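You operate a simulated robot arm through the tools that you are given. There is no shell and no other tool.

You run a simulated robot arm. Do the job below in one go: nothing can be reset, and whatever is moved stays where it is left.

JOB
Bin the cracked band on cleat 3, fit a new one and stow the green line there.
Fine: the small grey tub is the bin; use the card from the card tray and put it back in its bay.

The check looks at the end state, three seconds after you hand in, the way a careful person would. Anything else that was tipped, shoved, dropped, spilled or broken makes it a failure.

ROBOT AND FRAMES
A 7-joint arm with a two-finger parallel gripper, fixed in place. Base frame: the origin is at the foot of the arm, x ahead of it, y to its left, z up; the work surface is at about z = 0.903. Lengths are in m, angles in degrees, forces in N, time in s.
Its first joint turns from -166.0 to 166.0 degrees. Payload 4.4 kg.
The TCP is the grasp point between the finger pads, 0.023 m short of the fingertips. In the tool frame z runs along the fingers and y along their closing line. The gripper opens to 0.094 m. The fingers are 0.038 m wide and 0.01 m thick; the gripper's body (0.054 by 0.096 m) begins 0.039 m behind the TCP.
Orientation is that of the tool frame in the base frame, as a unit quaternion [w, x, y, z]. With the fingers straight down and closing along the base's y, the tool's x points along the base's -x, its y along +y and its z along -z.

CONTROLS
- The arm moves only by the tool nudge_tool. Its arguments are lists of equal length, an entry for each row: "slide": the shift along the tool's x, y, z in m, a list of three; "dr": the turn, a rotation vector about the tool's x, y, z in degrees, a list of three; "hand": the closure, from 0 (fully open) to 1 (shut). In form: {"slide": [[tx, ty, tz], ...], "dr": [[wx, wy, wz], ...], "hand": [hand, ...]}. A call has 1 to 20 rows; each row shifts and turns the commanded pose from where the row before left it, along the tool's axes as they then stand. Each row takes 0.2 s and may step no farther than 0.05 m and 8.6 degrees from the row before; otherwise, or with a gripper value out of range, the whole call is refused. A pose out of reach is approached as far as the arm can. The call stops where the force on the tool passes 40 N (or 10 N more than at its start, if that is more) or the arm is blocked; 0.2 s more then pass. Each finger travels about 0.072 m/s and halts on what it meets, pressing with about 40 N; the grip force reading is that of the motor and also rises with nothing between the fingers. The clock runs only during rows and for 0.2 s after the last one: add rows that do not move to give the fingers time. The reply holds the time, the measured pose of the TCP, the force on the tool along the base axes, the opening and the grip force, in the units named above and with some noise, with the torque about the TCP (base axes, N m) and any sound that the robot's microphone picked up.
- Cameras (640 x 400 px; columns grow to the right, rows downward): "scene" is fixed at [0.2199, -0.4983, 1.63]; the picture's right is [0.73, -0.68, 0.00], its down [-0.33, -0.35, -0.88] and it looks along [0.60, 0.64, -0.48] (base axes); focal length 326 px, centre (320, 200). "wrist" rides on the gripper at [0.086, 0.016, -0.074] in the tool frame; the picture's right is [-0.18, 0.98, 0.00], its down [-0.58, -0.11, -0.81] and it looks along [-0.79, -0.15, 0.59] (tool axes); focal length 243 px, centre (320, 200). There is no depth. A picture from a camera that has moved, and an enlarged one, comes with that camera's place and axes in the base frame and with its lens.
- snapshot(camera): a new picture of that camera. It takes no simulated time.
- enlarge(camera, box): a new picture of the part [left, top, right, bottom] of that camera's present view, enlarged. It takes no simulated time.
- hand_in(): hands the job in; it is judged then, once.

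Nothing tells you positions but the pictures and the camera data. Unless the task says otherwise, let go and move clear before handing in.

The tools are called by a JSON object that holds its "op" and its "data". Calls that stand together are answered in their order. nudge_tool: Moves the arm, as the interface text tells. Its arguments: {"type":"object","properties":{"slide":{"type":"array","items":{"type":"array","items":{"type":"number"}}},"dr":{"type":"array","items":{"type":"array","items":{"type":"number"}}},"hand":{"type":"array","items":{"type":"number"}}},"required":["slide","dr","hand"]} The other tools are called the same way: snapshot (camera) takes a picture; enlarge (camera, box) takes an enlarged picture of a part of a camera's view; hand_in () hands the job in.

At the start:

```text
time: 0.0
tool_pos: [0.6616, 0.2559, 1.2762]
orientation: [0.0, 0.001, 1.0, 0.0]
force: [0.2, -0.4, 0.0]
torque: [0.01, 0.02, -0.03]
opening: 0.0941
gripper_force: 0.0
```

scene: 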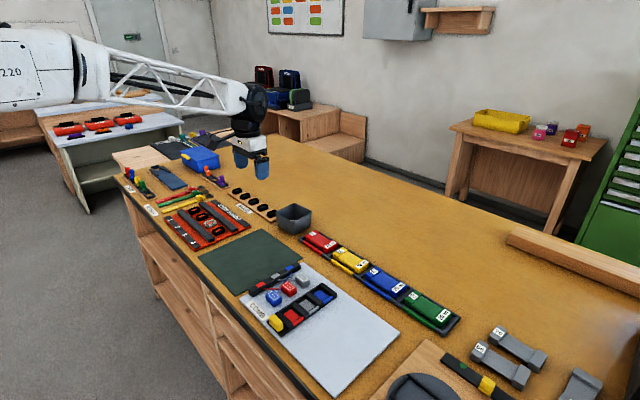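
wrist: 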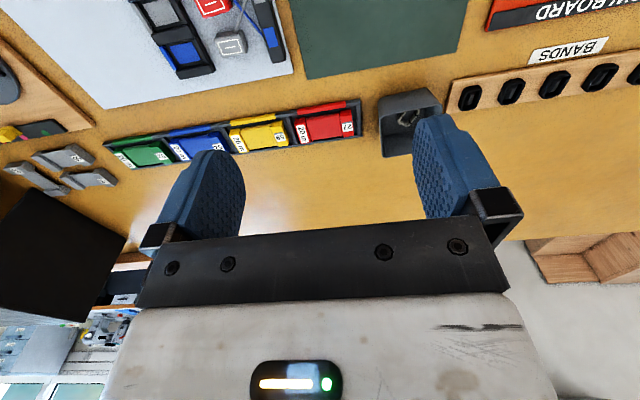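

I see a long bench with many stations: a bands board, a small grey tub, a card tray, colored boxes. I need close-up views to identify cleat 3, the bands, the green line and the card tray before moving.

{"op": "enlarge", "data": {"camera": "scene", "box": [100, 130, 260, 230]}}

{"op": "enlarge", "data": {"camera": "scene", "box": [190, 170, 350, 270]}}

{"op": "enlarge", "data": {"camera": "scene", "box": [230, 230, 390, 330]}}

{"op": "enlarge", "data": {"camera": "scene", "box": [300, 220, 620, 400]}}

{"op": "enlarge", "data": {"camera": "scene", "box": [240, 0, 400, 100]}}

```text
4.00 times, centred on (180, 180) of scene
camera zoom: at [0.2199, -0.4983, 1.63], right [0.73, -0.68, 0.0], down [-0.33, -0.35, -0.88], along [0.6, 0.64, -0.48], focal length 1305 px, centre (880, 280)
```

zoom: 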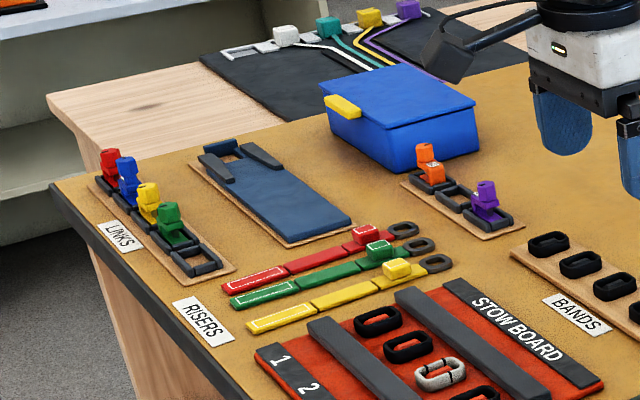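

```text
4.00 times, centred on (270, 220) of scene
camera zoom: at [0.2199, -0.4983, 1.63], right [0.73, -0.68, 0.0], down [-0.33, -0.35, -0.88], along [0.6, 0.64, -0.48], focal length 1305 px, centre (520, 120)
```

zoom: 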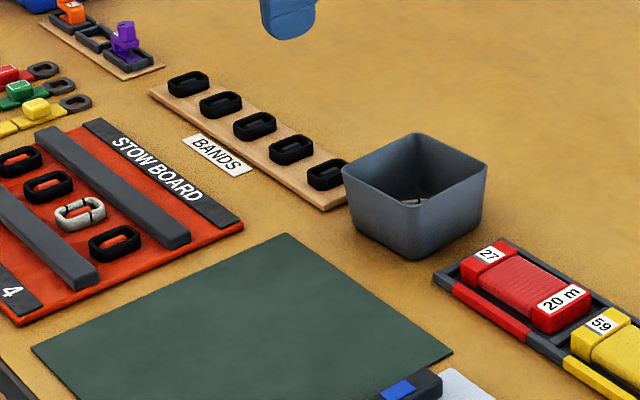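

```text
4.00 times, centred on (310, 280) of scene
camera zoom: at [0.2199, -0.4983, 1.63], right [0.73, -0.68, 0.0], down [-0.33, -0.35, -0.88], along [0.6, 0.64, -0.48], focal length 1305 px, centre (360, -120)
```

zoom: 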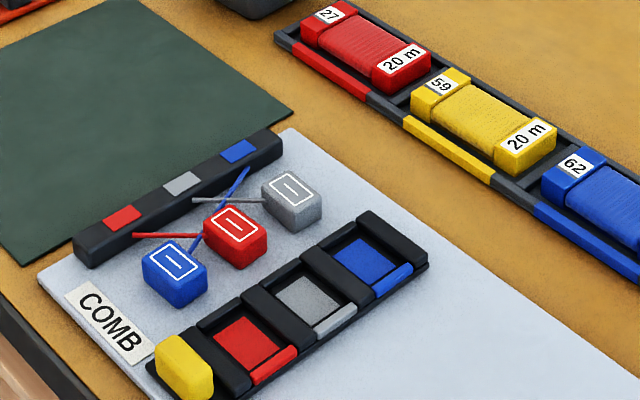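

```text
2.00 times, centred on (460, 310) of scene
camera zoom: at [0.2199, -0.4983, 1.63], right [0.73, -0.68, 0.0], down [-0.33, -0.35, -0.88], along [0.6, 0.64, -0.48], focal length 652 px, centre (40, -20)
```

zoom: 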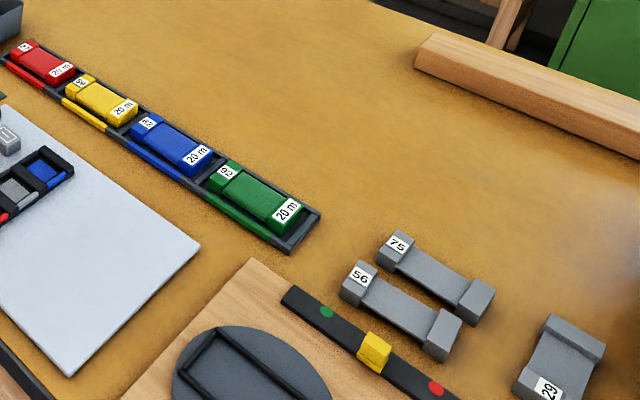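

```text
4.00 times, centred on (320, 50) of scene
camera zoom: at [0.2199, -0.4983, 1.63], right [0.73, -0.68, 0.0], down [-0.33, -0.35, -0.88], along [0.6, 0.64, -0.48], focal length 1305 px, centre (320, 800)
```

zoom: 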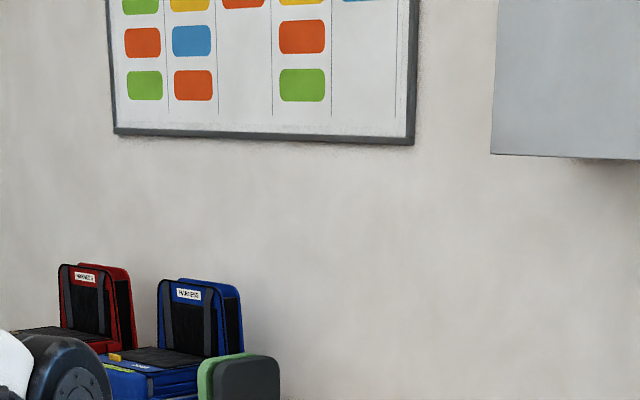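

The stow board has bands at cleats 1–4 with the pale cracked one in third place, spare bands on a strip beyond it, the grey tub next to them, and a tray of coloured "20 m" line cards. I'll zoom into more areas from both cameras to be sure which is the card and what the line is.

{"op": "enlarge", "data": {"camera": "wrist", "box": [440, 0, 640, 125]}}

{"op": "enlarge", "data": {"camera": "wrist", "box": [100, 80, 360, 180]}}

{"op": "enlarge", "data": {"camera": "scene", "box": [155, 190, 255, 252]}}

{"op": "enlarge", "data": {"camera": "scene", "box": [360, 260, 480, 335]}}

{"op": "enlarge", "data": {"camera": "scene", "box": [110, 170, 190, 220]}}

{"op": "enlarge", "data": {"camera": "scene", "box": [440, 90, 640, 215]}}

{"op": "enlarge", "data": {"camera": "scene", "box": [0, 90, 200, 215]}}

```text
3.20 times, centred on (540, 62) of wrist
camera zoom: at [0.5753, 0.271, 1.3493], right [0.18, 0.98, 0.0], down [0.58, -0.11, 0.81], along [0.79, -0.15, -0.59], focal length 776 px, centre (-384, 640)
```

zoom: 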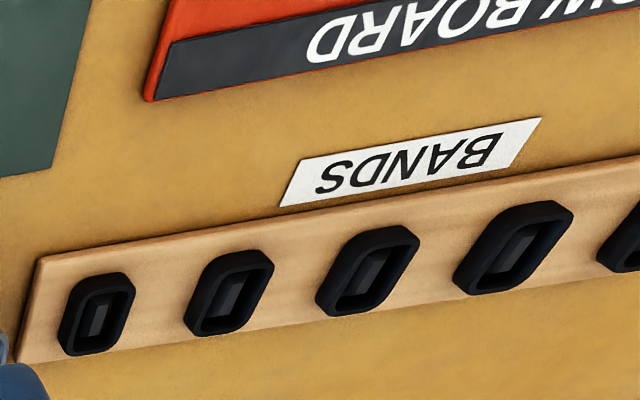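

```text
2.46 times, centred on (230, 130) of wrist
camera zoom: at [0.5753, 0.271, 1.3493], right [0.18, 0.98, 0.0], down [0.58, -0.11, 0.81], along [0.79, -0.15, -0.59], focal length 597 px, centre (542, 372)
```

zoom: 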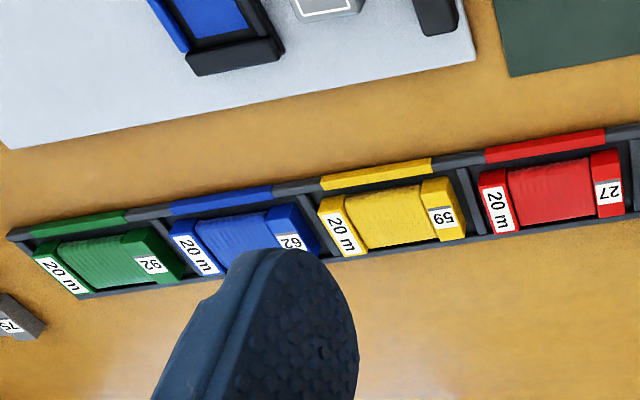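

```text
6.40 times, centred on (205, 221) of scene
camera zoom: at [0.2199, -0.4983, 1.63], right [0.73, -0.68, 0.0], down [-0.33, -0.35, -0.88], along [0.6, 0.64, -0.48], focal length 2088 px, centre (1056, 66)
```

zoom: 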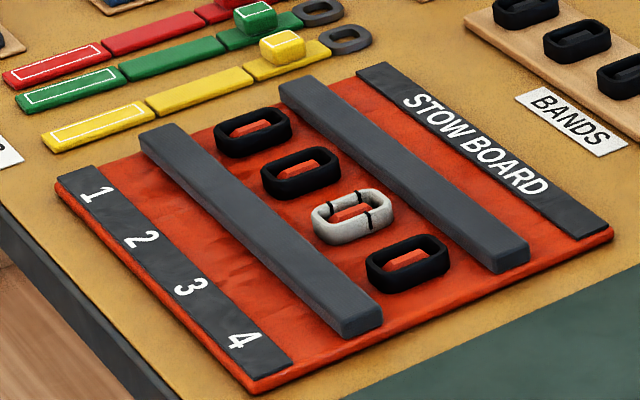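

```text
5.33 times, centred on (420, 298) of scene
camera zoom: at [0.2199, -0.4983, 1.63], right [0.73, -0.68, 0.0], down [-0.33, -0.35, -0.88], along [0.6, 0.64, -0.48], focal length 1740 px, centre (-213, -320)
```

zoom: 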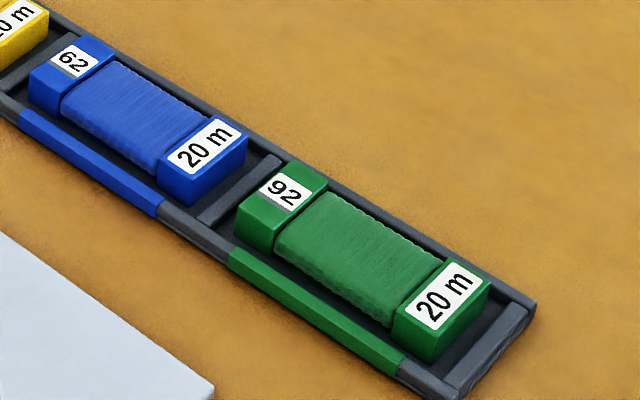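

```text
8.00 times, centred on (150, 195) of scene
camera zoom: at [0.2199, -0.4983, 1.63], right [0.73, -0.68, 0.0], down [-0.33, -0.35, -0.88], along [0.6, 0.64, -0.48], focal length 2610 px, centre (1680, 240)
```

zoom: 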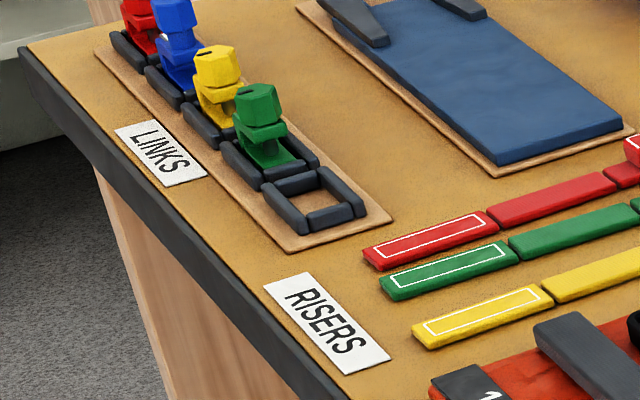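

```text
3.20 times, centred on (540, 152) of scene
camera zoom: at [0.2199, -0.4983, 1.63], right [0.73, -0.68, 0.0], down [-0.33, -0.35, -0.88], along [0.6, 0.64, -0.48], focal length 1044 px, centre (-384, 352)
```

zoom: 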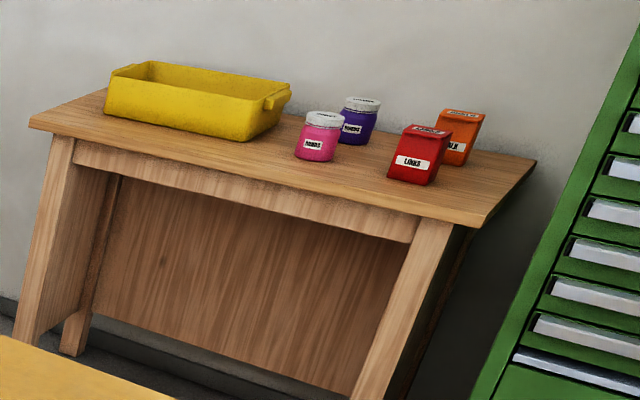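

```text
3.20 times, centred on (100, 152) of scene
camera zoom: at [0.2199, -0.4983, 1.63], right [0.73, -0.68, 0.0], down [-0.33, -0.35, -0.88], along [0.6, 0.64, -0.48], focal length 1044 px, centre (1024, 352)
```

zoom: 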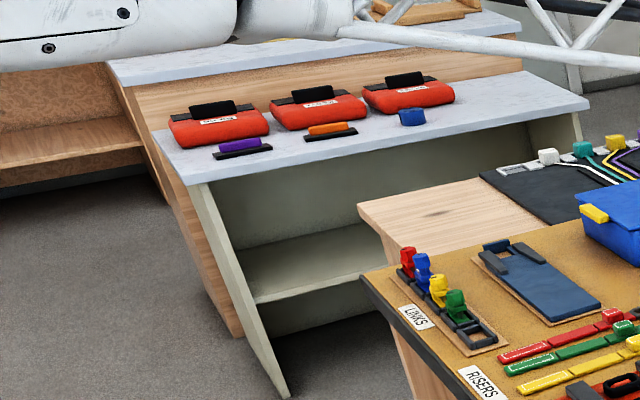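

The cracked band sits round the third red cleat on the stow board, and the green line card (92, 20 m) is in the green-edged end bay of the card tray. I'll move the wrist camera over to get a better look at the stow board.

{"op": "nudge_tool", "data": {"slide": [[0.031, 0.036, 0], [0.031, 0.036, 0], [0.031, 0.036, 0], [0.031, 0.036, 0], [0.031, 0.036, 0], [0.031, 0.036, 0], [0.031, 0.036, 0], [0.031, 0.036, 0], [0.031, 0.036, 0], [0.031, 0.036, 0], [0, 0, 0], [0, 0, 0]], "dr": [[0, 0, 0], [0, 0, 0], [0, 0, 0], [0, 0, 0], [0, 0, 0], [0, 0, 0], [0, 0, 0], [0, 0, 0], [0, 0, 0], [0, 0, 0], [0, 0, 0], [0, 0, 0]], "hand": [0, 0, 0, 0, 0, 0, 0, 0, 0, 0, 0, 0]}}

{"op": "snapshot", "data": {"camera": "wrist"}}

{"op": "snapshot", "data": {"camera": "scene"}}

```text
time: 2.6
tool_pos: [0.3525, 0.6116, 1.2737]
orientation: [0.001, 0.001, 1.0, 0.0]
force: [-0.2, 0.3, -0.5]
torque: [-0.01, -0.01, -0.02]
opening: 0.0941
gripper_force: 0.0
```

```text
taken
camera wrist: at [0.2662, 0.6282, 1.3483], right [0.18, 0.98, 0.0], down [0.58, -0.11, 0.81], along [0.79, -0.15, -0.59], focal length 243 px, centre (320, 200)
```

wrist: 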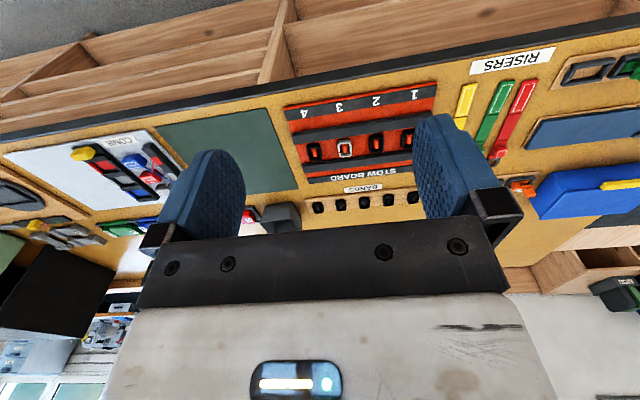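

```text
taken
```

scene: 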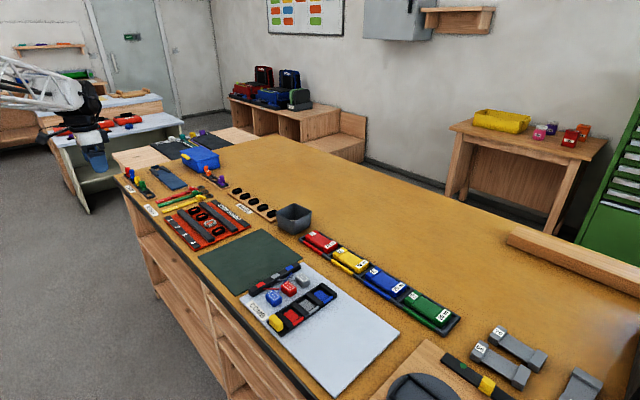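

{"op": "enlarge", "data": {"camera": "wrist", "box": [270, 75, 450, 215]}}

{"op": "enlarge", "data": {"camera": "wrist", "box": [0, 120, 200, 260]}}

{"op": "enlarge", "data": {"camera": "scene", "box": [165, 190, 265, 252]}}

{"op": "enlarge", "data": {"camera": "scene", "box": [360, 300, 520, 400]}}

```text
2.86 times, centred on (360, 145) of wrist
camera zoom: at [0.2662, 0.6282, 1.3483], right [0.18, 0.98, 0.0], down [0.58, -0.11, 0.81], along [0.79, -0.15, -0.59], focal length 693 px, centre (206, 357)
```

zoom: 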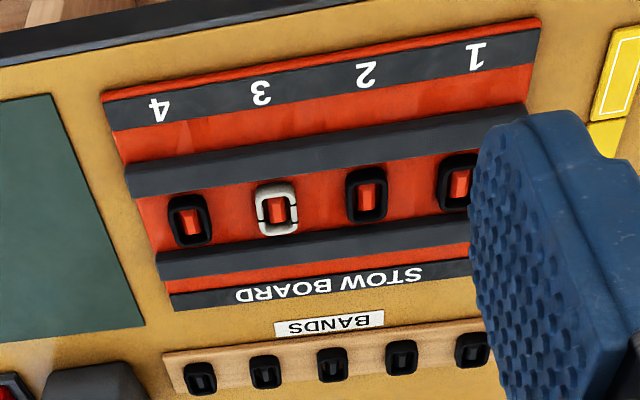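

```text
2.86 times, centred on (100, 190) of wrist
camera zoom: at [0.2662, 0.6282, 1.3483], right [0.18, 0.98, 0.0], down [0.58, -0.11, 0.81], along [0.79, -0.15, -0.59], focal length 693 px, centre (949, 229)
```

zoom: 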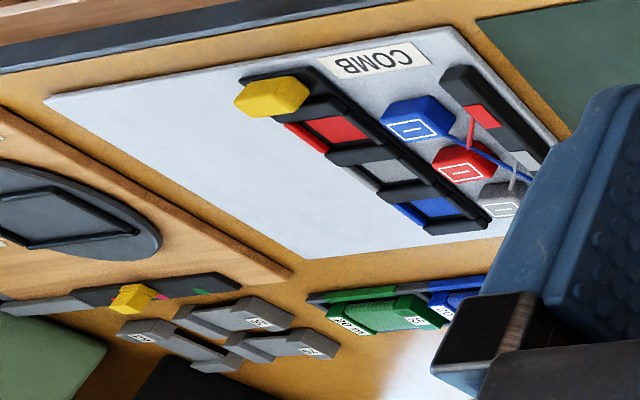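

```text
6.40 times, centred on (215, 221) of scene
camera zoom: at [0.2199, -0.4983, 1.63], right [0.73, -0.68, 0.0], down [-0.33, -0.35, -0.88], along [0.6, 0.64, -0.48], focal length 2088 px, centre (992, 66)
```

zoom: 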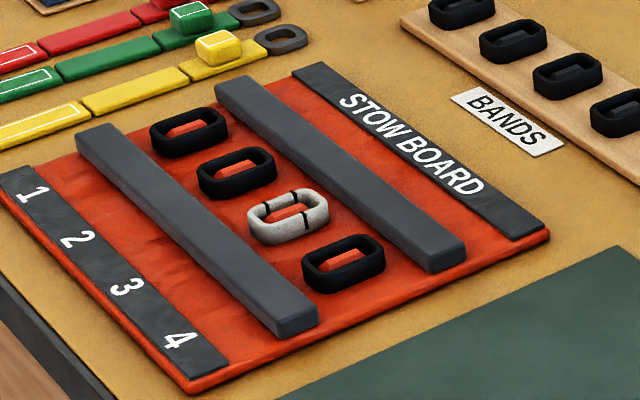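

```text
4.00 times, centred on (440, 350) of scene
camera zoom: at [0.2199, -0.4983, 1.63], right [0.73, -0.68, 0.0], down [-0.33, -0.35, -0.88], along [0.6, 0.64, -0.48], focal length 1305 px, centre (-160, -400)
```

zoom: 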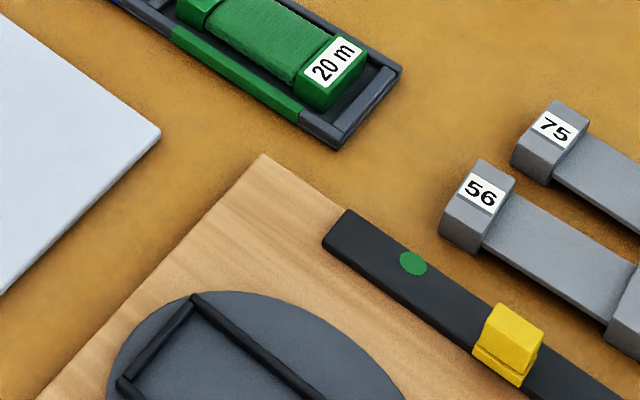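

Cleat 3 is at about (0.651, 0.610), with bands spaced 0.071 m along y between two raised bars. I'll go above the cracked band and look down past the fingers.

{"op": "nudge_tool", "data": {"slide": [[-0.043, 0, 0.02], [-0.043, 0, 0.025], [-0.043, 0, 0.025], [-0.043, 0, 0.025], [-0.043, 0, 0.025], [-0.043, 0, 0.025], [-0.0405, -0.001, 0.025], [0, 0, 0.03], [0, 0, 0], [0, 0, 0]], "dr": [[0, 0, 0], [0, 0, 0], [0, 0, 0], [0, 0, 0], [0, 0, 0], [0, 0, 0], [0, 0, 0], [0, 0, 0], [0, 0, 0], [0, 0, 0]], "hand": [0, 0, 0, 0, 0, 0, 0, 0, 0, 0]}}

{"op": "snapshot", "data": {"camera": "wrist"}}

{"op": "snapshot", "data": {"camera": "scene"}}

```text
time: 4.8
tool_pos: [0.6513, 0.6116, 1.0748]
orientation: [-0.001, 0.0, 1.0, 0.0]
force: [-0.1, -0.5, 0.1]
torque: [0.01, -0.01, 0.02]
opening: 0.0941
gripper_force: 0.1
```

```text
taken
camera wrist: at [0.5661, 0.6289, 1.1494], right [0.18, 0.98, 0.0], down [0.58, -0.11, 0.81], along [0.79, -0.15, -0.59], focal length 243 px, centre (320, 200)
```

wrist: 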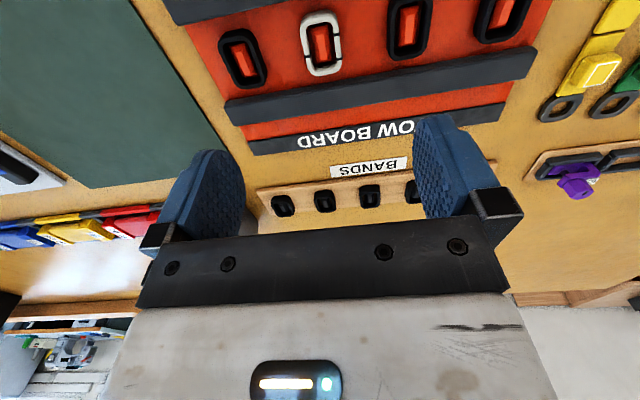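

```text
taken
```

scene: 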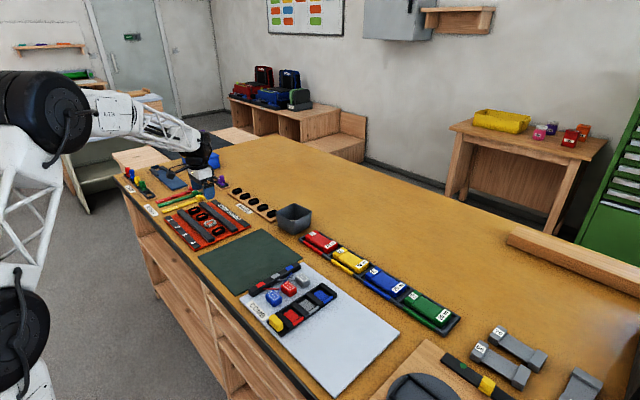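

{"op": "enlarge", "data": {"camera": "wrist", "box": [220, 0, 420, 125]}}

{"op": "enlarge", "data": {"camera": "scene", "box": [165, 170, 325, 270]}}

```text
3.20 times, centred on (320, 62) of wrist
camera zoom: at [0.5661, 0.6289, 1.1494], right [0.18, 0.98, 0.0], down [0.58, -0.11, 0.81], along [0.79, -0.15, -0.59], focal length 776 px, centre (320, 640)
```

zoom: 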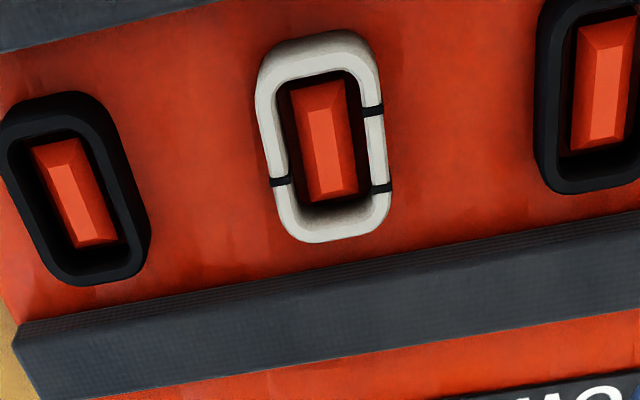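

```text
4.00 times, centred on (245, 220) of scene
camera zoom: at [0.2199, -0.4983, 1.63], right [0.73, -0.68, 0.0], down [-0.33, -0.35, -0.88], along [0.6, 0.64, -0.48], focal length 1305 px, centre (620, 120)
```

zoom: 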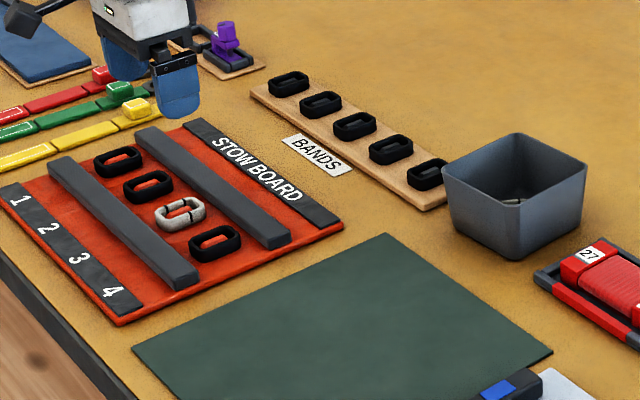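

The wrist view confirms the tool is centred on the cracked band. I'll narrow the fingers to about 0.06 m so they clear the neighbouring bands, and descend most of the way.

{"op": "nudge_tool", "data": {"slide": [[0, 0, 0], [0, 0, 0.03], [0, 0, 0.03], [0, 0, 0.02], [0, 0, 0.01], [0, 0, 0.01], [0, 0, 0]], "dr": [[0, 0, 0], [0, 0, 0], [0, 0, 0], [0, 0, 0], [0, 0, 0], [0, 0, 0], [0, 0, 0]], "hand": [0.37, 0.37, 0.37, 0.37, 0.37, 0.37, 0.37]}}

{"op": "snapshot", "data": {"camera": "wrist"}}

{"op": "enlarge", "data": {"camera": "scene", "box": [165, 190, 265, 252]}}

```text
time: 6.4
tool_pos: [0.6499, 0.6144, 0.9761]
orientation: [-0.001, 0.001, 1.0, 0.001]
force: [-0.3, -0.9, 0.4]
torque: [-0.01, -0.01, -0.04]
opening: 0.0595
gripper_force: 0.0
```

```text
taken
camera wrist: at [0.5641, 0.6301, 1.0501], right [0.18, 0.98, 0.0], down [0.58, -0.11, 0.81], along [0.79, -0.15, -0.59], focal length 243 px, centre (320, 200)
```

wrist: 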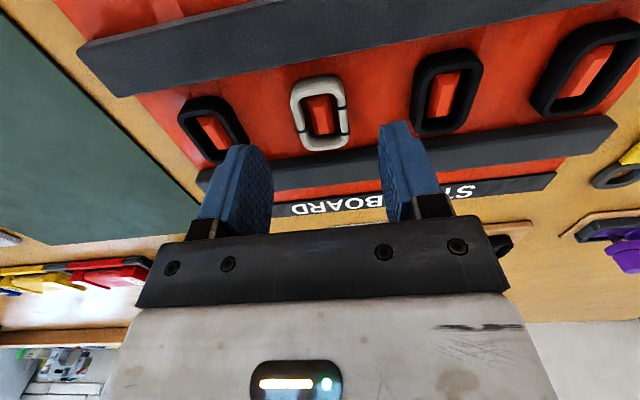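

```text
6.40 times, centred on (215, 221) of scene
camera zoom: at [0.2199, -0.4983, 1.63], right [0.73, -0.68, 0.0], down [-0.33, -0.35, -0.88], along [0.6, 0.64, -0.48], focal length 2088 px, centre (992, 66)
```

zoom: 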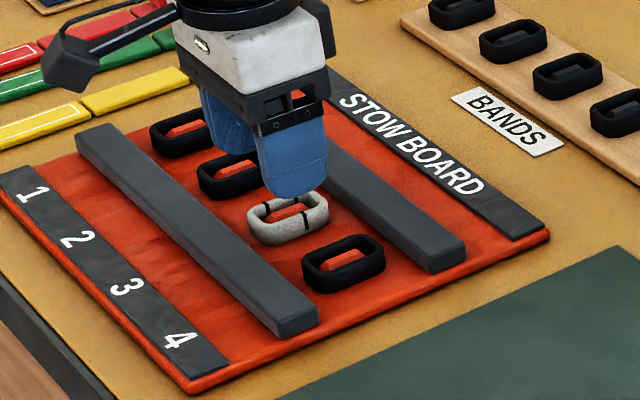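

{"op": "nudge_tool", "data": {"slide": [[0, 0, 0.015], [0, 0, 0.012], [0, 0, 0.008], [0, 0, 0]], "dr": [[0, 0, 0], [0, 0, 0], [0, 0, 0], [0, 0, 0]], "hand": [0.37, 0.37, 0.37, 0.37]}}

{"op": "snapshot", "data": {"camera": "wrist"}}

{"op": "enlarge", "data": {"camera": "scene", "box": [165, 190, 265, 252]}}

```text
time: 7.4
tool_pos: [0.6521, 0.6143, 0.9398]
orientation: [0.001, 0.0, 1.0, -0.001]
force: [-0.3, 0.0, -0.7]
torque: [-0.01, -0.02, 0.01]
opening: 0.0593
gripper_force: 0.0
```

```text
taken
camera wrist: at [0.565, 0.6307, 1.0144], right [0.18, 0.98, 0.0], down [0.58, -0.11, 0.81], along [0.79, -0.15, -0.59], focal length 243 px, centre (320, 200)
```

wrist: 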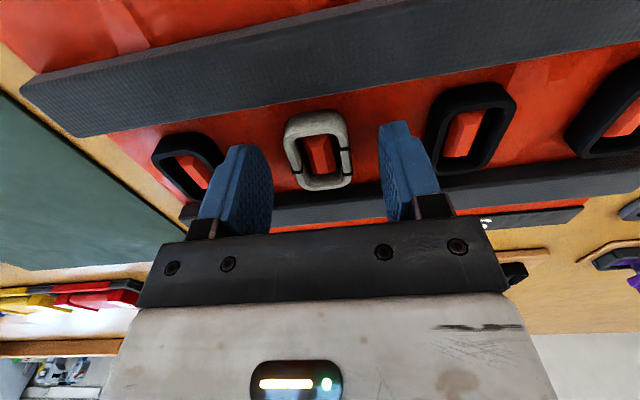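

```text
6.40 times, centred on (215, 221) of scene
camera zoom: at [0.2199, -0.4983, 1.63], right [0.73, -0.68, 0.0], down [-0.33, -0.35, -0.88], along [0.6, 0.64, -0.48], focal length 2088 px, centre (992, 66)
```

zoom: 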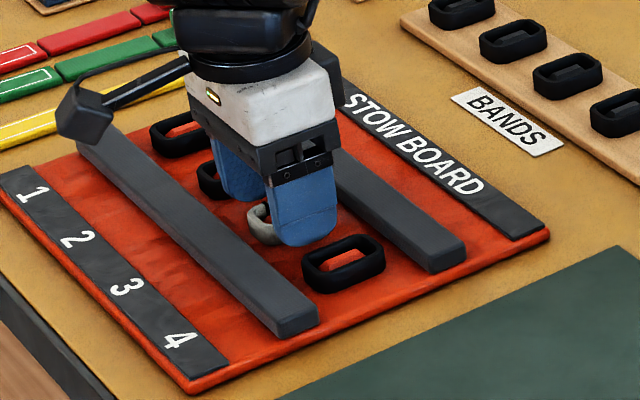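

The fingers straddle the cracked band with clearance to the neighbours. I'll lower a few millimetres and close gently.

{"op": "nudge_tool", "data": {"slide": [[0, 0, 0.003], [0, 0, 0], [0, 0, 0], [0, 0, 0], [0, 0, 0]], "dr": [[0, 0, 0], [0, 0, 0], [0, 0, 0], [0, 0, 0], [0, 0, 0]], "hand": [0.37, 0.6, 0.7, 0.72, 0.72]}}

{"op": "snapshot", "data": {"camera": "wrist"}}

{"op": "enlarge", "data": {"camera": "scene", "box": [165, 190, 265, 252]}}

```text
time: 8.6
tool_pos: [0.6511, 0.6134, 0.9388]
orientation: [-0.001, -0.001, 1.0, 0.0]
force: [-0.4, 0.3, 0.4]
torque: [0.05, 0.01, 0.02]
opening: 0.03
gripper_force: 39.4
```

```text
taken
camera wrist: at [0.5648, 0.6303, 1.0121], right [0.18, 0.98, 0.0], down [0.58, -0.11, 0.81], along [0.79, -0.15, -0.59], focal length 243 px, centre (320, 200)
```

wrist: 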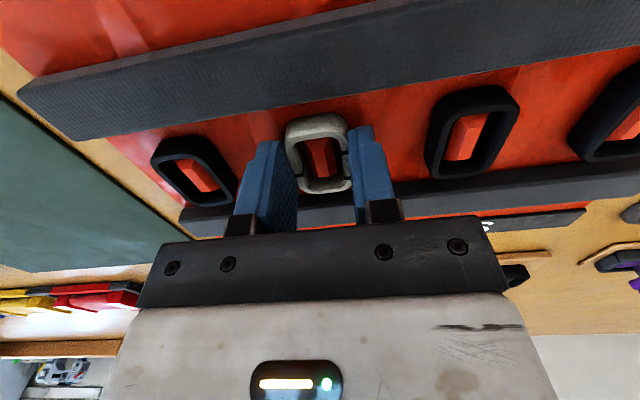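

```text
6.40 times, centred on (215, 221) of scene
camera zoom: at [0.2199, -0.4983, 1.63], right [0.73, -0.68, 0.0], down [-0.33, -0.35, -0.88], along [0.6, 0.64, -0.48], focal length 2088 px, centre (992, 66)
```

zoom: 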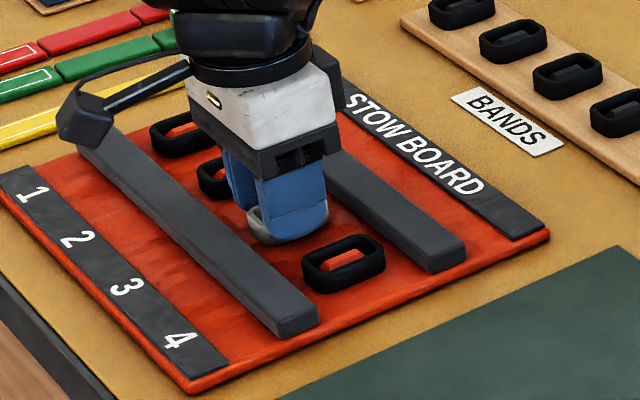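

{"op": "nudge_tool", "data": {"slide": [[0, 0, -0.01], [0, 0, -0.015], [0, 0, -0.025], [0, 0, -0.04], [0, 0, -0.05], [0, 0, 0]], "dr": [[0, 0, 0], [0, 0, 0], [0, 0, 0], [0, 0, 0], [0, 0, 0], [0, 0, 0]], "hand": [0.72, 0.72, 0.72, 0.72, 0.72, 0.72]}}

{"op": "snapshot", "data": {"camera": "wrist"}}

{"op": "enlarge", "data": {"camera": "scene", "box": [165, 170, 325, 270]}}

```text
time: 10.0
tool_pos: [0.6479, 0.6145, 1.0777]
orientation: [0.0, 0.001, 1.0, 0.0]
force: [-0.5, -0.5, -0.3]
torque: [0.03, 0.03, 0.01]
opening: 0.0303
gripper_force: 39.9
```

```text
taken
camera wrist: at [0.5608, 0.6295, 1.1524], right [0.18, 0.98, 0.0], down [0.58, -0.11, 0.81], along [0.79, -0.15, -0.59], focal length 243 px, centre (320, 200)
```

wrist: 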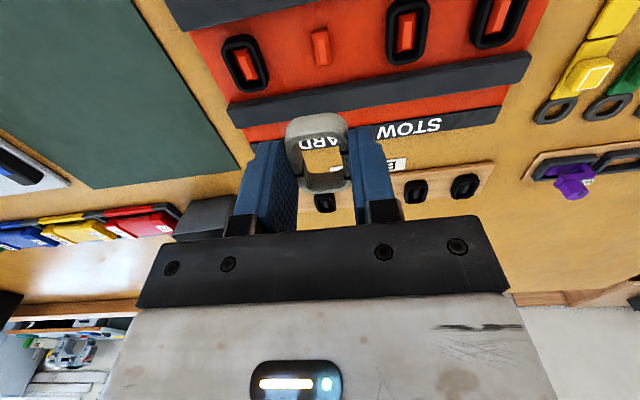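

```text
4.00 times, centred on (245, 220) of scene
camera zoom: at [0.2199, -0.4983, 1.63], right [0.73, -0.68, 0.0], down [-0.33, -0.35, -0.88], along [0.6, 0.64, -0.48], focal length 1305 px, centre (620, 120)
```

zoom: 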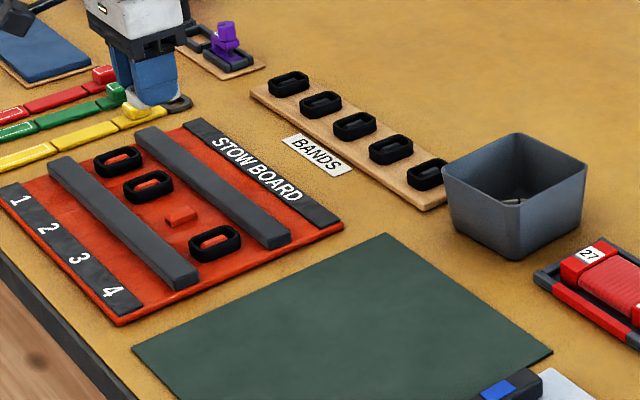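

The cracked band is held and the red cleat is clear. The tub's rim is at about z 0.968, centred at about (0.904, 0.387); I'll carry the band over it.

{"op": "nudge_tool", "data": {"slide": [[-0.0305, -0.0287, 0], [-0.0305, -0.0287, 0], [-0.0305, -0.0287, 0], [-0.0305, -0.0287, 0], [-0.0305, -0.0287, 0], [-0.0305, -0.0287, 0], [-0.0305, -0.0287, 0], [-0.0305, -0.0287, 0], [0, 0, 0], [0, 0, 0]], "dr": [[0, 0, 0], [0, 0, 0], [0, 0, 0], [0, 0, 0], [0, 0, 0], [0, 0, 0], [0, 0, 0], [0, 0, 0], [0, 0, 0], [0, 0, 0]], "hand": [0.72, 0.72, 0.72, 0.72, 0.72, 0.72, 0.72, 0.72, 0.72, 0.72]}}

{"op": "snapshot", "data": {"camera": "wrist"}}

{"op": "enlarge", "data": {"camera": "scene", "box": [205, 150, 365, 250]}}

```text
time: 12.2
tool_pos: [0.8962, 0.3836, 1.0783]
orientation: [0.0, -0.001, 1.0, -0.001]
force: [-0.1, -0.6, 0.0]
torque: [0.01, -0.02, 0.03]
opening: 0.03
gripper_force: 40.3
```

```text
taken
camera wrist: at [0.8106, 0.4006, 1.1532], right [0.18, 0.98, 0.0], down [0.58, -0.11, 0.81], along [0.79, -0.15, -0.59], focal length 243 px, centre (320, 200)
```

wrist: 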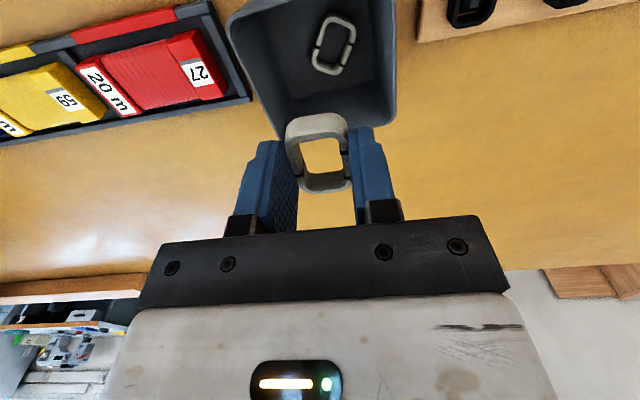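

```text
4.00 times, centred on (285, 200) of scene
camera zoom: at [0.2199, -0.4983, 1.63], right [0.73, -0.68, 0.0], down [-0.33, -0.35, -0.88], along [0.6, 0.64, -0.48], focal length 1305 px, centre (460, 200)
```

zoom: 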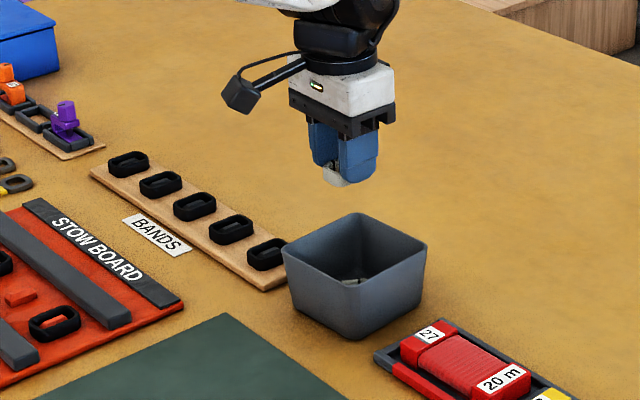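

{"op": "nudge_tool", "data": {"slide": [[0, 0, 0.03], [0, 0, 0.03], [0, 0, 0.02], [0, 0, 0.015], [0, 0, 0]], "dr": [[0, 0, 0], [0, 0, 0], [0, 0, 0], [0, 0, 0], [0, 0, 0]], "hand": [0.72, 0.72, 0.72, 0.72, 0.72]}}

{"op": "snapshot", "data": {"camera": "wrist"}}

{"op": "enlarge", "data": {"camera": "scene", "box": [205, 150, 365, 250]}}

```text
time: 13.4
tool_pos: [0.8969, 0.3861, 0.9832]
orientation: [0.0, 0.0, 1.0, 0.0]
force: [0.1, 0.0, -0.1]
torque: [0.02, 0.01, 0.0]
opening: 0.0297
gripper_force: 40.0
```

```text
taken
camera wrist: at [0.8103, 0.4017, 1.0564], right [0.18, 0.98, 0.0], down [0.58, -0.11, 0.81], along [0.79, -0.15, -0.59], focal length 243 px, centre (320, 200)
```

wrist: 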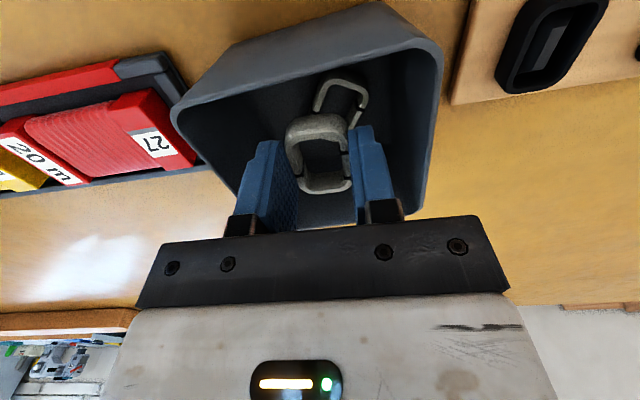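

```text
4.00 times, centred on (285, 200) of scene
camera zoom: at [0.2199, -0.4983, 1.63], right [0.73, -0.68, 0.0], down [-0.33, -0.35, -0.88], along [0.6, 0.64, -0.48], focal length 1305 px, centre (460, 200)
```

zoom: 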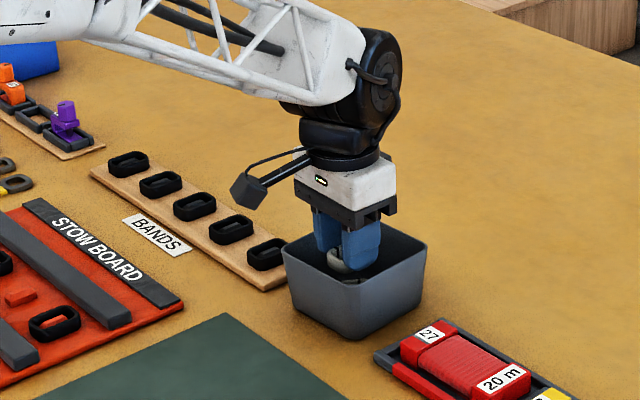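

The band is inside the tub's mouth. I'll lower slightly more and release.

{"op": "nudge_tool", "data": {"slide": [[0, 0, 0.012], [0, 0, 0], [0, 0, 0], [0, 0, 0], [0, 0, 0], [0, 0, -0.02], [0, 0, -0.03], [0, 0, -0.04], [0, 0, 0]], "dr": [[0, 0, 0], [0, 0, 0], [0, 0, 0], [0, 0, 0], [0, 0, 0], [0, 0, 0], [0, 0, 0], [0, 0, 0], [0, 0, 0]], "hand": [0.72, 0.6, 0.5, 0.48, 0.48, 0.48, 0.48, 0.48, 0.48]}}

{"op": "snapshot", "data": {"camera": "wrist"}}

{"op": "enlarge", "data": {"camera": "scene", "box": [205, 150, 365, 250]}}

```text
time: 15.4
tool_pos: [0.8955, 0.386, 1.0615]
orientation: [0.001, 0.0, 1.0, 0.0]
force: [0.2, -0.2, 0.0]
torque: [0.01, 0.02, 0.01]
opening: 0.0492
gripper_force: 0.0
```

```text
taken
camera wrist: at [0.8097, 0.4023, 1.1358], right [0.18, 0.98, 0.0], down [0.58, -0.11, 0.81], along [0.79, -0.15, -0.59], focal length 243 px, centre (320, 200)
```

wrist: 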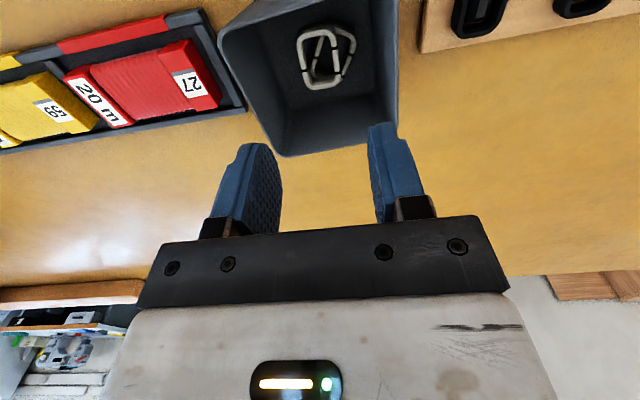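

```text
4.00 times, centred on (285, 200) of scene
camera zoom: at [0.2199, -0.4983, 1.63], right [0.73, -0.68, 0.0], down [-0.33, -0.35, -0.88], along [0.6, 0.64, -0.48], focal length 1305 px, centre (460, 200)
```

zoom: 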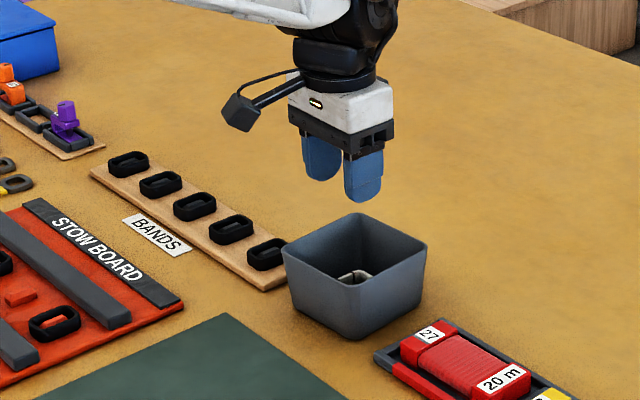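

Both cracked bands are now in the tub. Next is the nearest spare band at about (0.88, 0.507), which is close to the reach limit; I'll go over it and check.

{"op": "nudge_tool", "data": {"slide": [[0.005, 0.04, 0], [0.005, 0.04, 0], [0.0055, 0.041, 0], [0, 0, 0], [0, 0, 0]], "dr": [[0, 0, 0], [0, 0, 0], [0, 0, 0], [0, 0, 0], [0, 0, 0]], "hand": [0.45, 0.4, 0.37, 0.37, 0.37]}}

{"op": "snapshot", "data": {"camera": "wrist"}}

{"op": "enlarge", "data": {"camera": "wrist", "box": [220, 0, 420, 125]}}

{"op": "enlarge", "data": {"camera": "scene", "box": [205, 150, 365, 250]}}

```text
time: 16.6
tool_pos: [0.879, 0.5062, 1.0611]
orientation: [-0.001, 0.0, 1.0, 0.0]
force: [0.1, 0.2, -0.3]
torque: [-0.01, -0.01, -0.01]
opening: 0.0595
gripper_force: 0.1
```

```text
taken
camera wrist: at [0.7934, 0.5226, 1.1353], right [0.18, 0.98, 0.0], down [0.58, -0.11, 0.81], along [0.79, -0.15, -0.59], focal length 243 px, centre (320, 200)
```

wrist: 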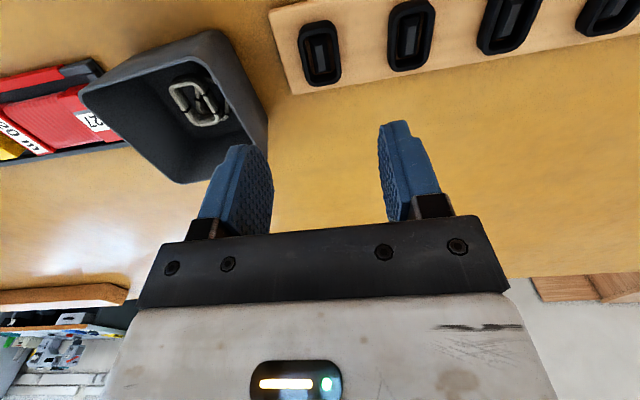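

```text
3.20 times, centred on (320, 62) of wrist
camera zoom: at [0.7934, 0.5226, 1.1353], right [0.18, 0.98, 0.0], down [0.58, -0.11, 0.81], along [0.79, -0.15, -0.59], focal length 776 px, centre (320, 640)
```

zoom: 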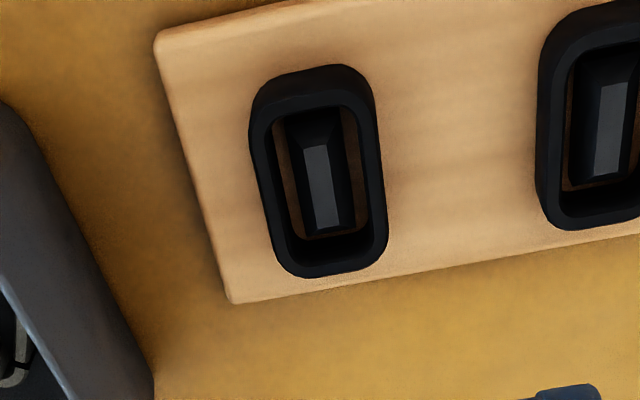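

```text
4.00 times, centred on (285, 200) of scene
camera zoom: at [0.2199, -0.4983, 1.63], right [0.73, -0.68, 0.0], down [-0.33, -0.35, -0.88], along [0.6, 0.64, -0.48], focal length 1305 px, centre (460, 200)
```

zoom: 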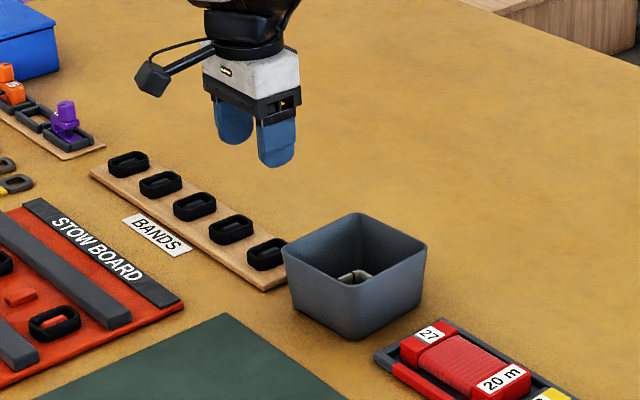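

The arm reaches here and is centred over the spare band. I'll shift 2 mm outward and descend beside it.

{"op": "nudge_tool", "data": {"slide": [[-0.002, 0, 0.03], [0, 0, 0.03], [0, 0, 0.02], [0, 0, 0.015], [0, 0, 0.012], [0, 0, 0.008], [0, 0, 0], [0, 0, 0]], "dr": [[0, 0, 0], [0, 0, 0], [0, 0, 0], [0, 0, 0], [0, 0, 0], [0, 0, 0], [0, 0, 0], [0, 0, 0]], "hand": [0.37, 0.37, 0.37, 0.37, 0.37, 0.37, 0.37, 0.37]}}

{"op": "snapshot", "data": {"camera": "wrist"}}

{"op": "enlarge", "data": {"camera": "scene", "box": [205, 150, 365, 250]}}

```text
time: 18.4
tool_pos: [0.88, 0.5039, 0.9452]
orientation: [0.0, 0.0, 1.0, -0.001]
force: [0.8, 0.5, -0.9]
torque: [-0.01, -0.01, -0.02]
opening: 0.0592
gripper_force: 0.1
```

```text
taken
camera wrist: at [0.7939, 0.5213, 1.0195], right [0.18, 0.98, 0.0], down [0.58, -0.11, 0.81], along [0.79, -0.15, -0.59], focal length 243 px, centre (320, 200)
```

wrist: 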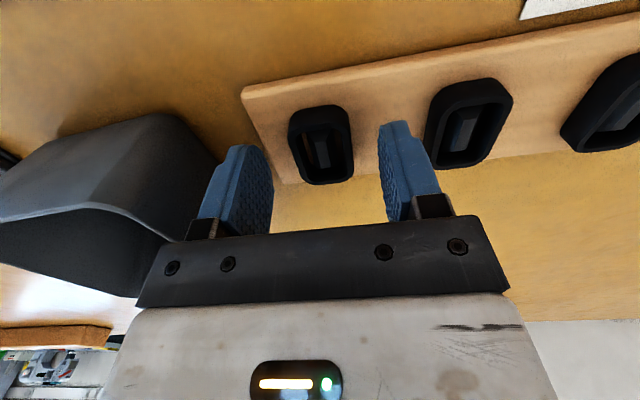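

```text
4.00 times, centred on (285, 200) of scene
camera zoom: at [0.2199, -0.4983, 1.63], right [0.73, -0.68, 0.0], down [-0.33, -0.35, -0.88], along [0.6, 0.64, -0.48], focal length 1305 px, centre (460, 200)
```

zoom: 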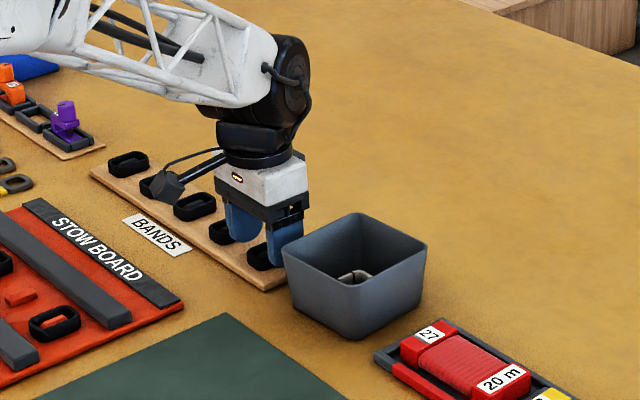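

{"op": "nudge_tool", "data": {"slide": [[0, 0, 0.004], [0, 0, 0.004], [0, 0, 0], [0, 0, 0], [0, 0, 0], [0, 0, 0]], "dr": [[0, 0, 0], [0, 0, 0], [0, 0, 0], [0, 0, 0], [0, 0, 0], [0, 0, 0]], "hand": [0.37, 0.37, 0.6, 0.7, 0.72, 0.72]}}

{"op": "snapshot", "data": {"camera": "wrist"}}

{"op": "enlarge", "data": {"camera": "scene", "box": [205, 150, 365, 250]}}

```text
time: 19.8
tool_pos: [0.8814, 0.5059, 0.937]
orientation: [0.0, 0.0, 1.0, 0.0]
force: [0.7, -0.7, -0.3]
torque: [-0.03, -0.01, -0.02]
opening: 0.0298
gripper_force: 39.9
```

```text
taken
camera wrist: at [0.7943, 0.521, 1.0114], right [0.18, 0.98, 0.0], down [0.58, -0.11, 0.81], along [0.79, -0.15, -0.59], focal length 243 px, centre (320, 200)
```

wrist: 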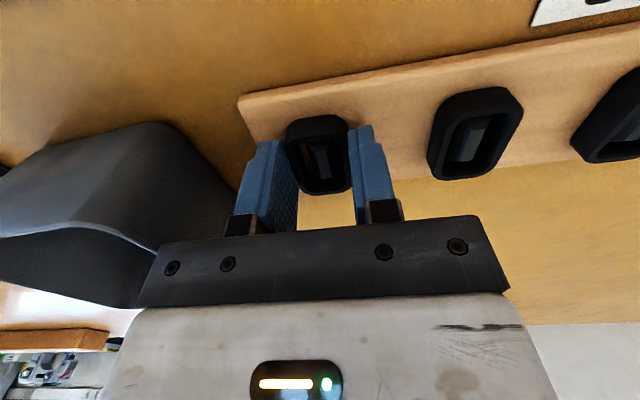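

```text
4.00 times, centred on (285, 200) of scene
camera zoom: at [0.2199, -0.4983, 1.63], right [0.73, -0.68, 0.0], down [-0.33, -0.35, -0.88], along [0.6, 0.64, -0.48], focal length 1305 px, centre (460, 200)
```

zoom: 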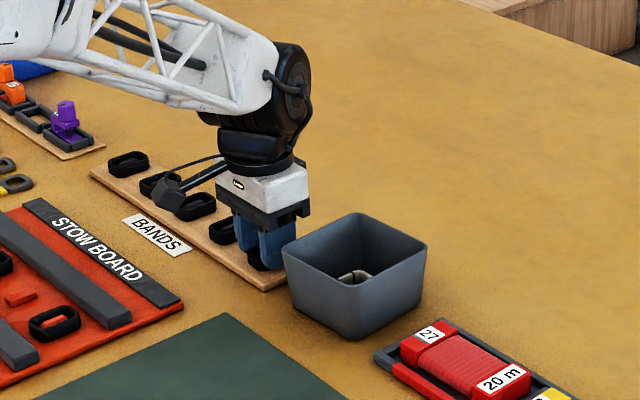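

The spare band is gripped in the same spot relative to the fingers as the cracked one was. I'll lift it and carry it back to exactly the pose where I gripped the old band, stopping above the cleat.

{"op": "nudge_tool", "data": {"slide": [[0, 0, -0.01], [0, 0, -0.02], [0, 0, -0.03], [0, 0, -0.04], [0.03293, 0.01551, 0], [0.03293, 0.01551, 0], [0.03293, 0.01551, 0], [0.03293, 0.01551, 0], [0.03293, 0.01551, 0], [0.03293, 0.01551, 0], [0.03293, 0.01551, 0], [0, 0, 0], [0, 0, 0], [0, 0, 0]], "dr": [[0, 0, 0], [0, 0, 0], [0, 0, 0], [0, 0, 0], [0, 0, 0], [0, 0, 0], [0, 0, 0], [0, 0, 0], [0, 0, 0], [0, 0, 0], [0, 0, 0], [0, 0, 0], [0, 0, 0], [0, 0, 0]], "hand": [0.72, 0.72, 0.72, 0.72, 0.72, 0.72, 0.72, 0.72, 0.72, 0.72, 0.72, 0.72, 0.72, 0.72]}}

{"op": "snapshot", "data": {"camera": "wrist"}}

{"op": "enlarge", "data": {"camera": "scene", "box": [165, 170, 325, 270]}}

```text
time: 22.8
tool_pos: [0.6488, 0.6126, 1.037]
orientation: [0.001, 0.0, 1.0, 0.0]
force: [0.5, 1.4, 0.8]
torque: [-0.01, 0.05, 0.01]
opening: 0.0302
gripper_force: 40.5
```

```text
taken
camera wrist: at [0.5628, 0.6286, 1.111], right [0.18, 0.98, 0.0], down [0.58, -0.11, 0.81], along [0.79, -0.15, -0.59], focal length 243 px, centre (320, 200)
```

wrist: 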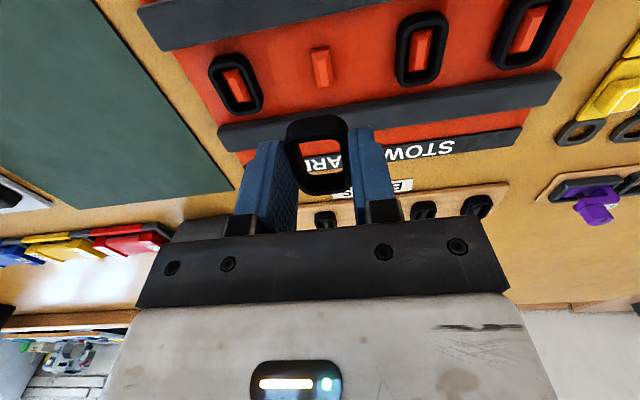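

```text
4.00 times, centred on (245, 220) of scene
camera zoom: at [0.2199, -0.4983, 1.63], right [0.73, -0.68, 0.0], down [-0.33, -0.35, -0.88], along [0.6, 0.64, -0.48], focal length 1305 px, centre (620, 120)
```

zoom: 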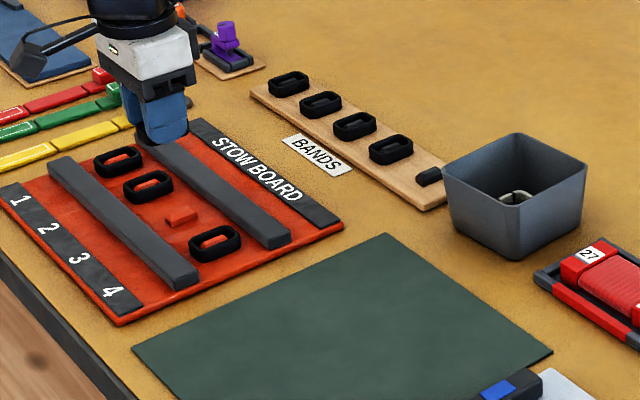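

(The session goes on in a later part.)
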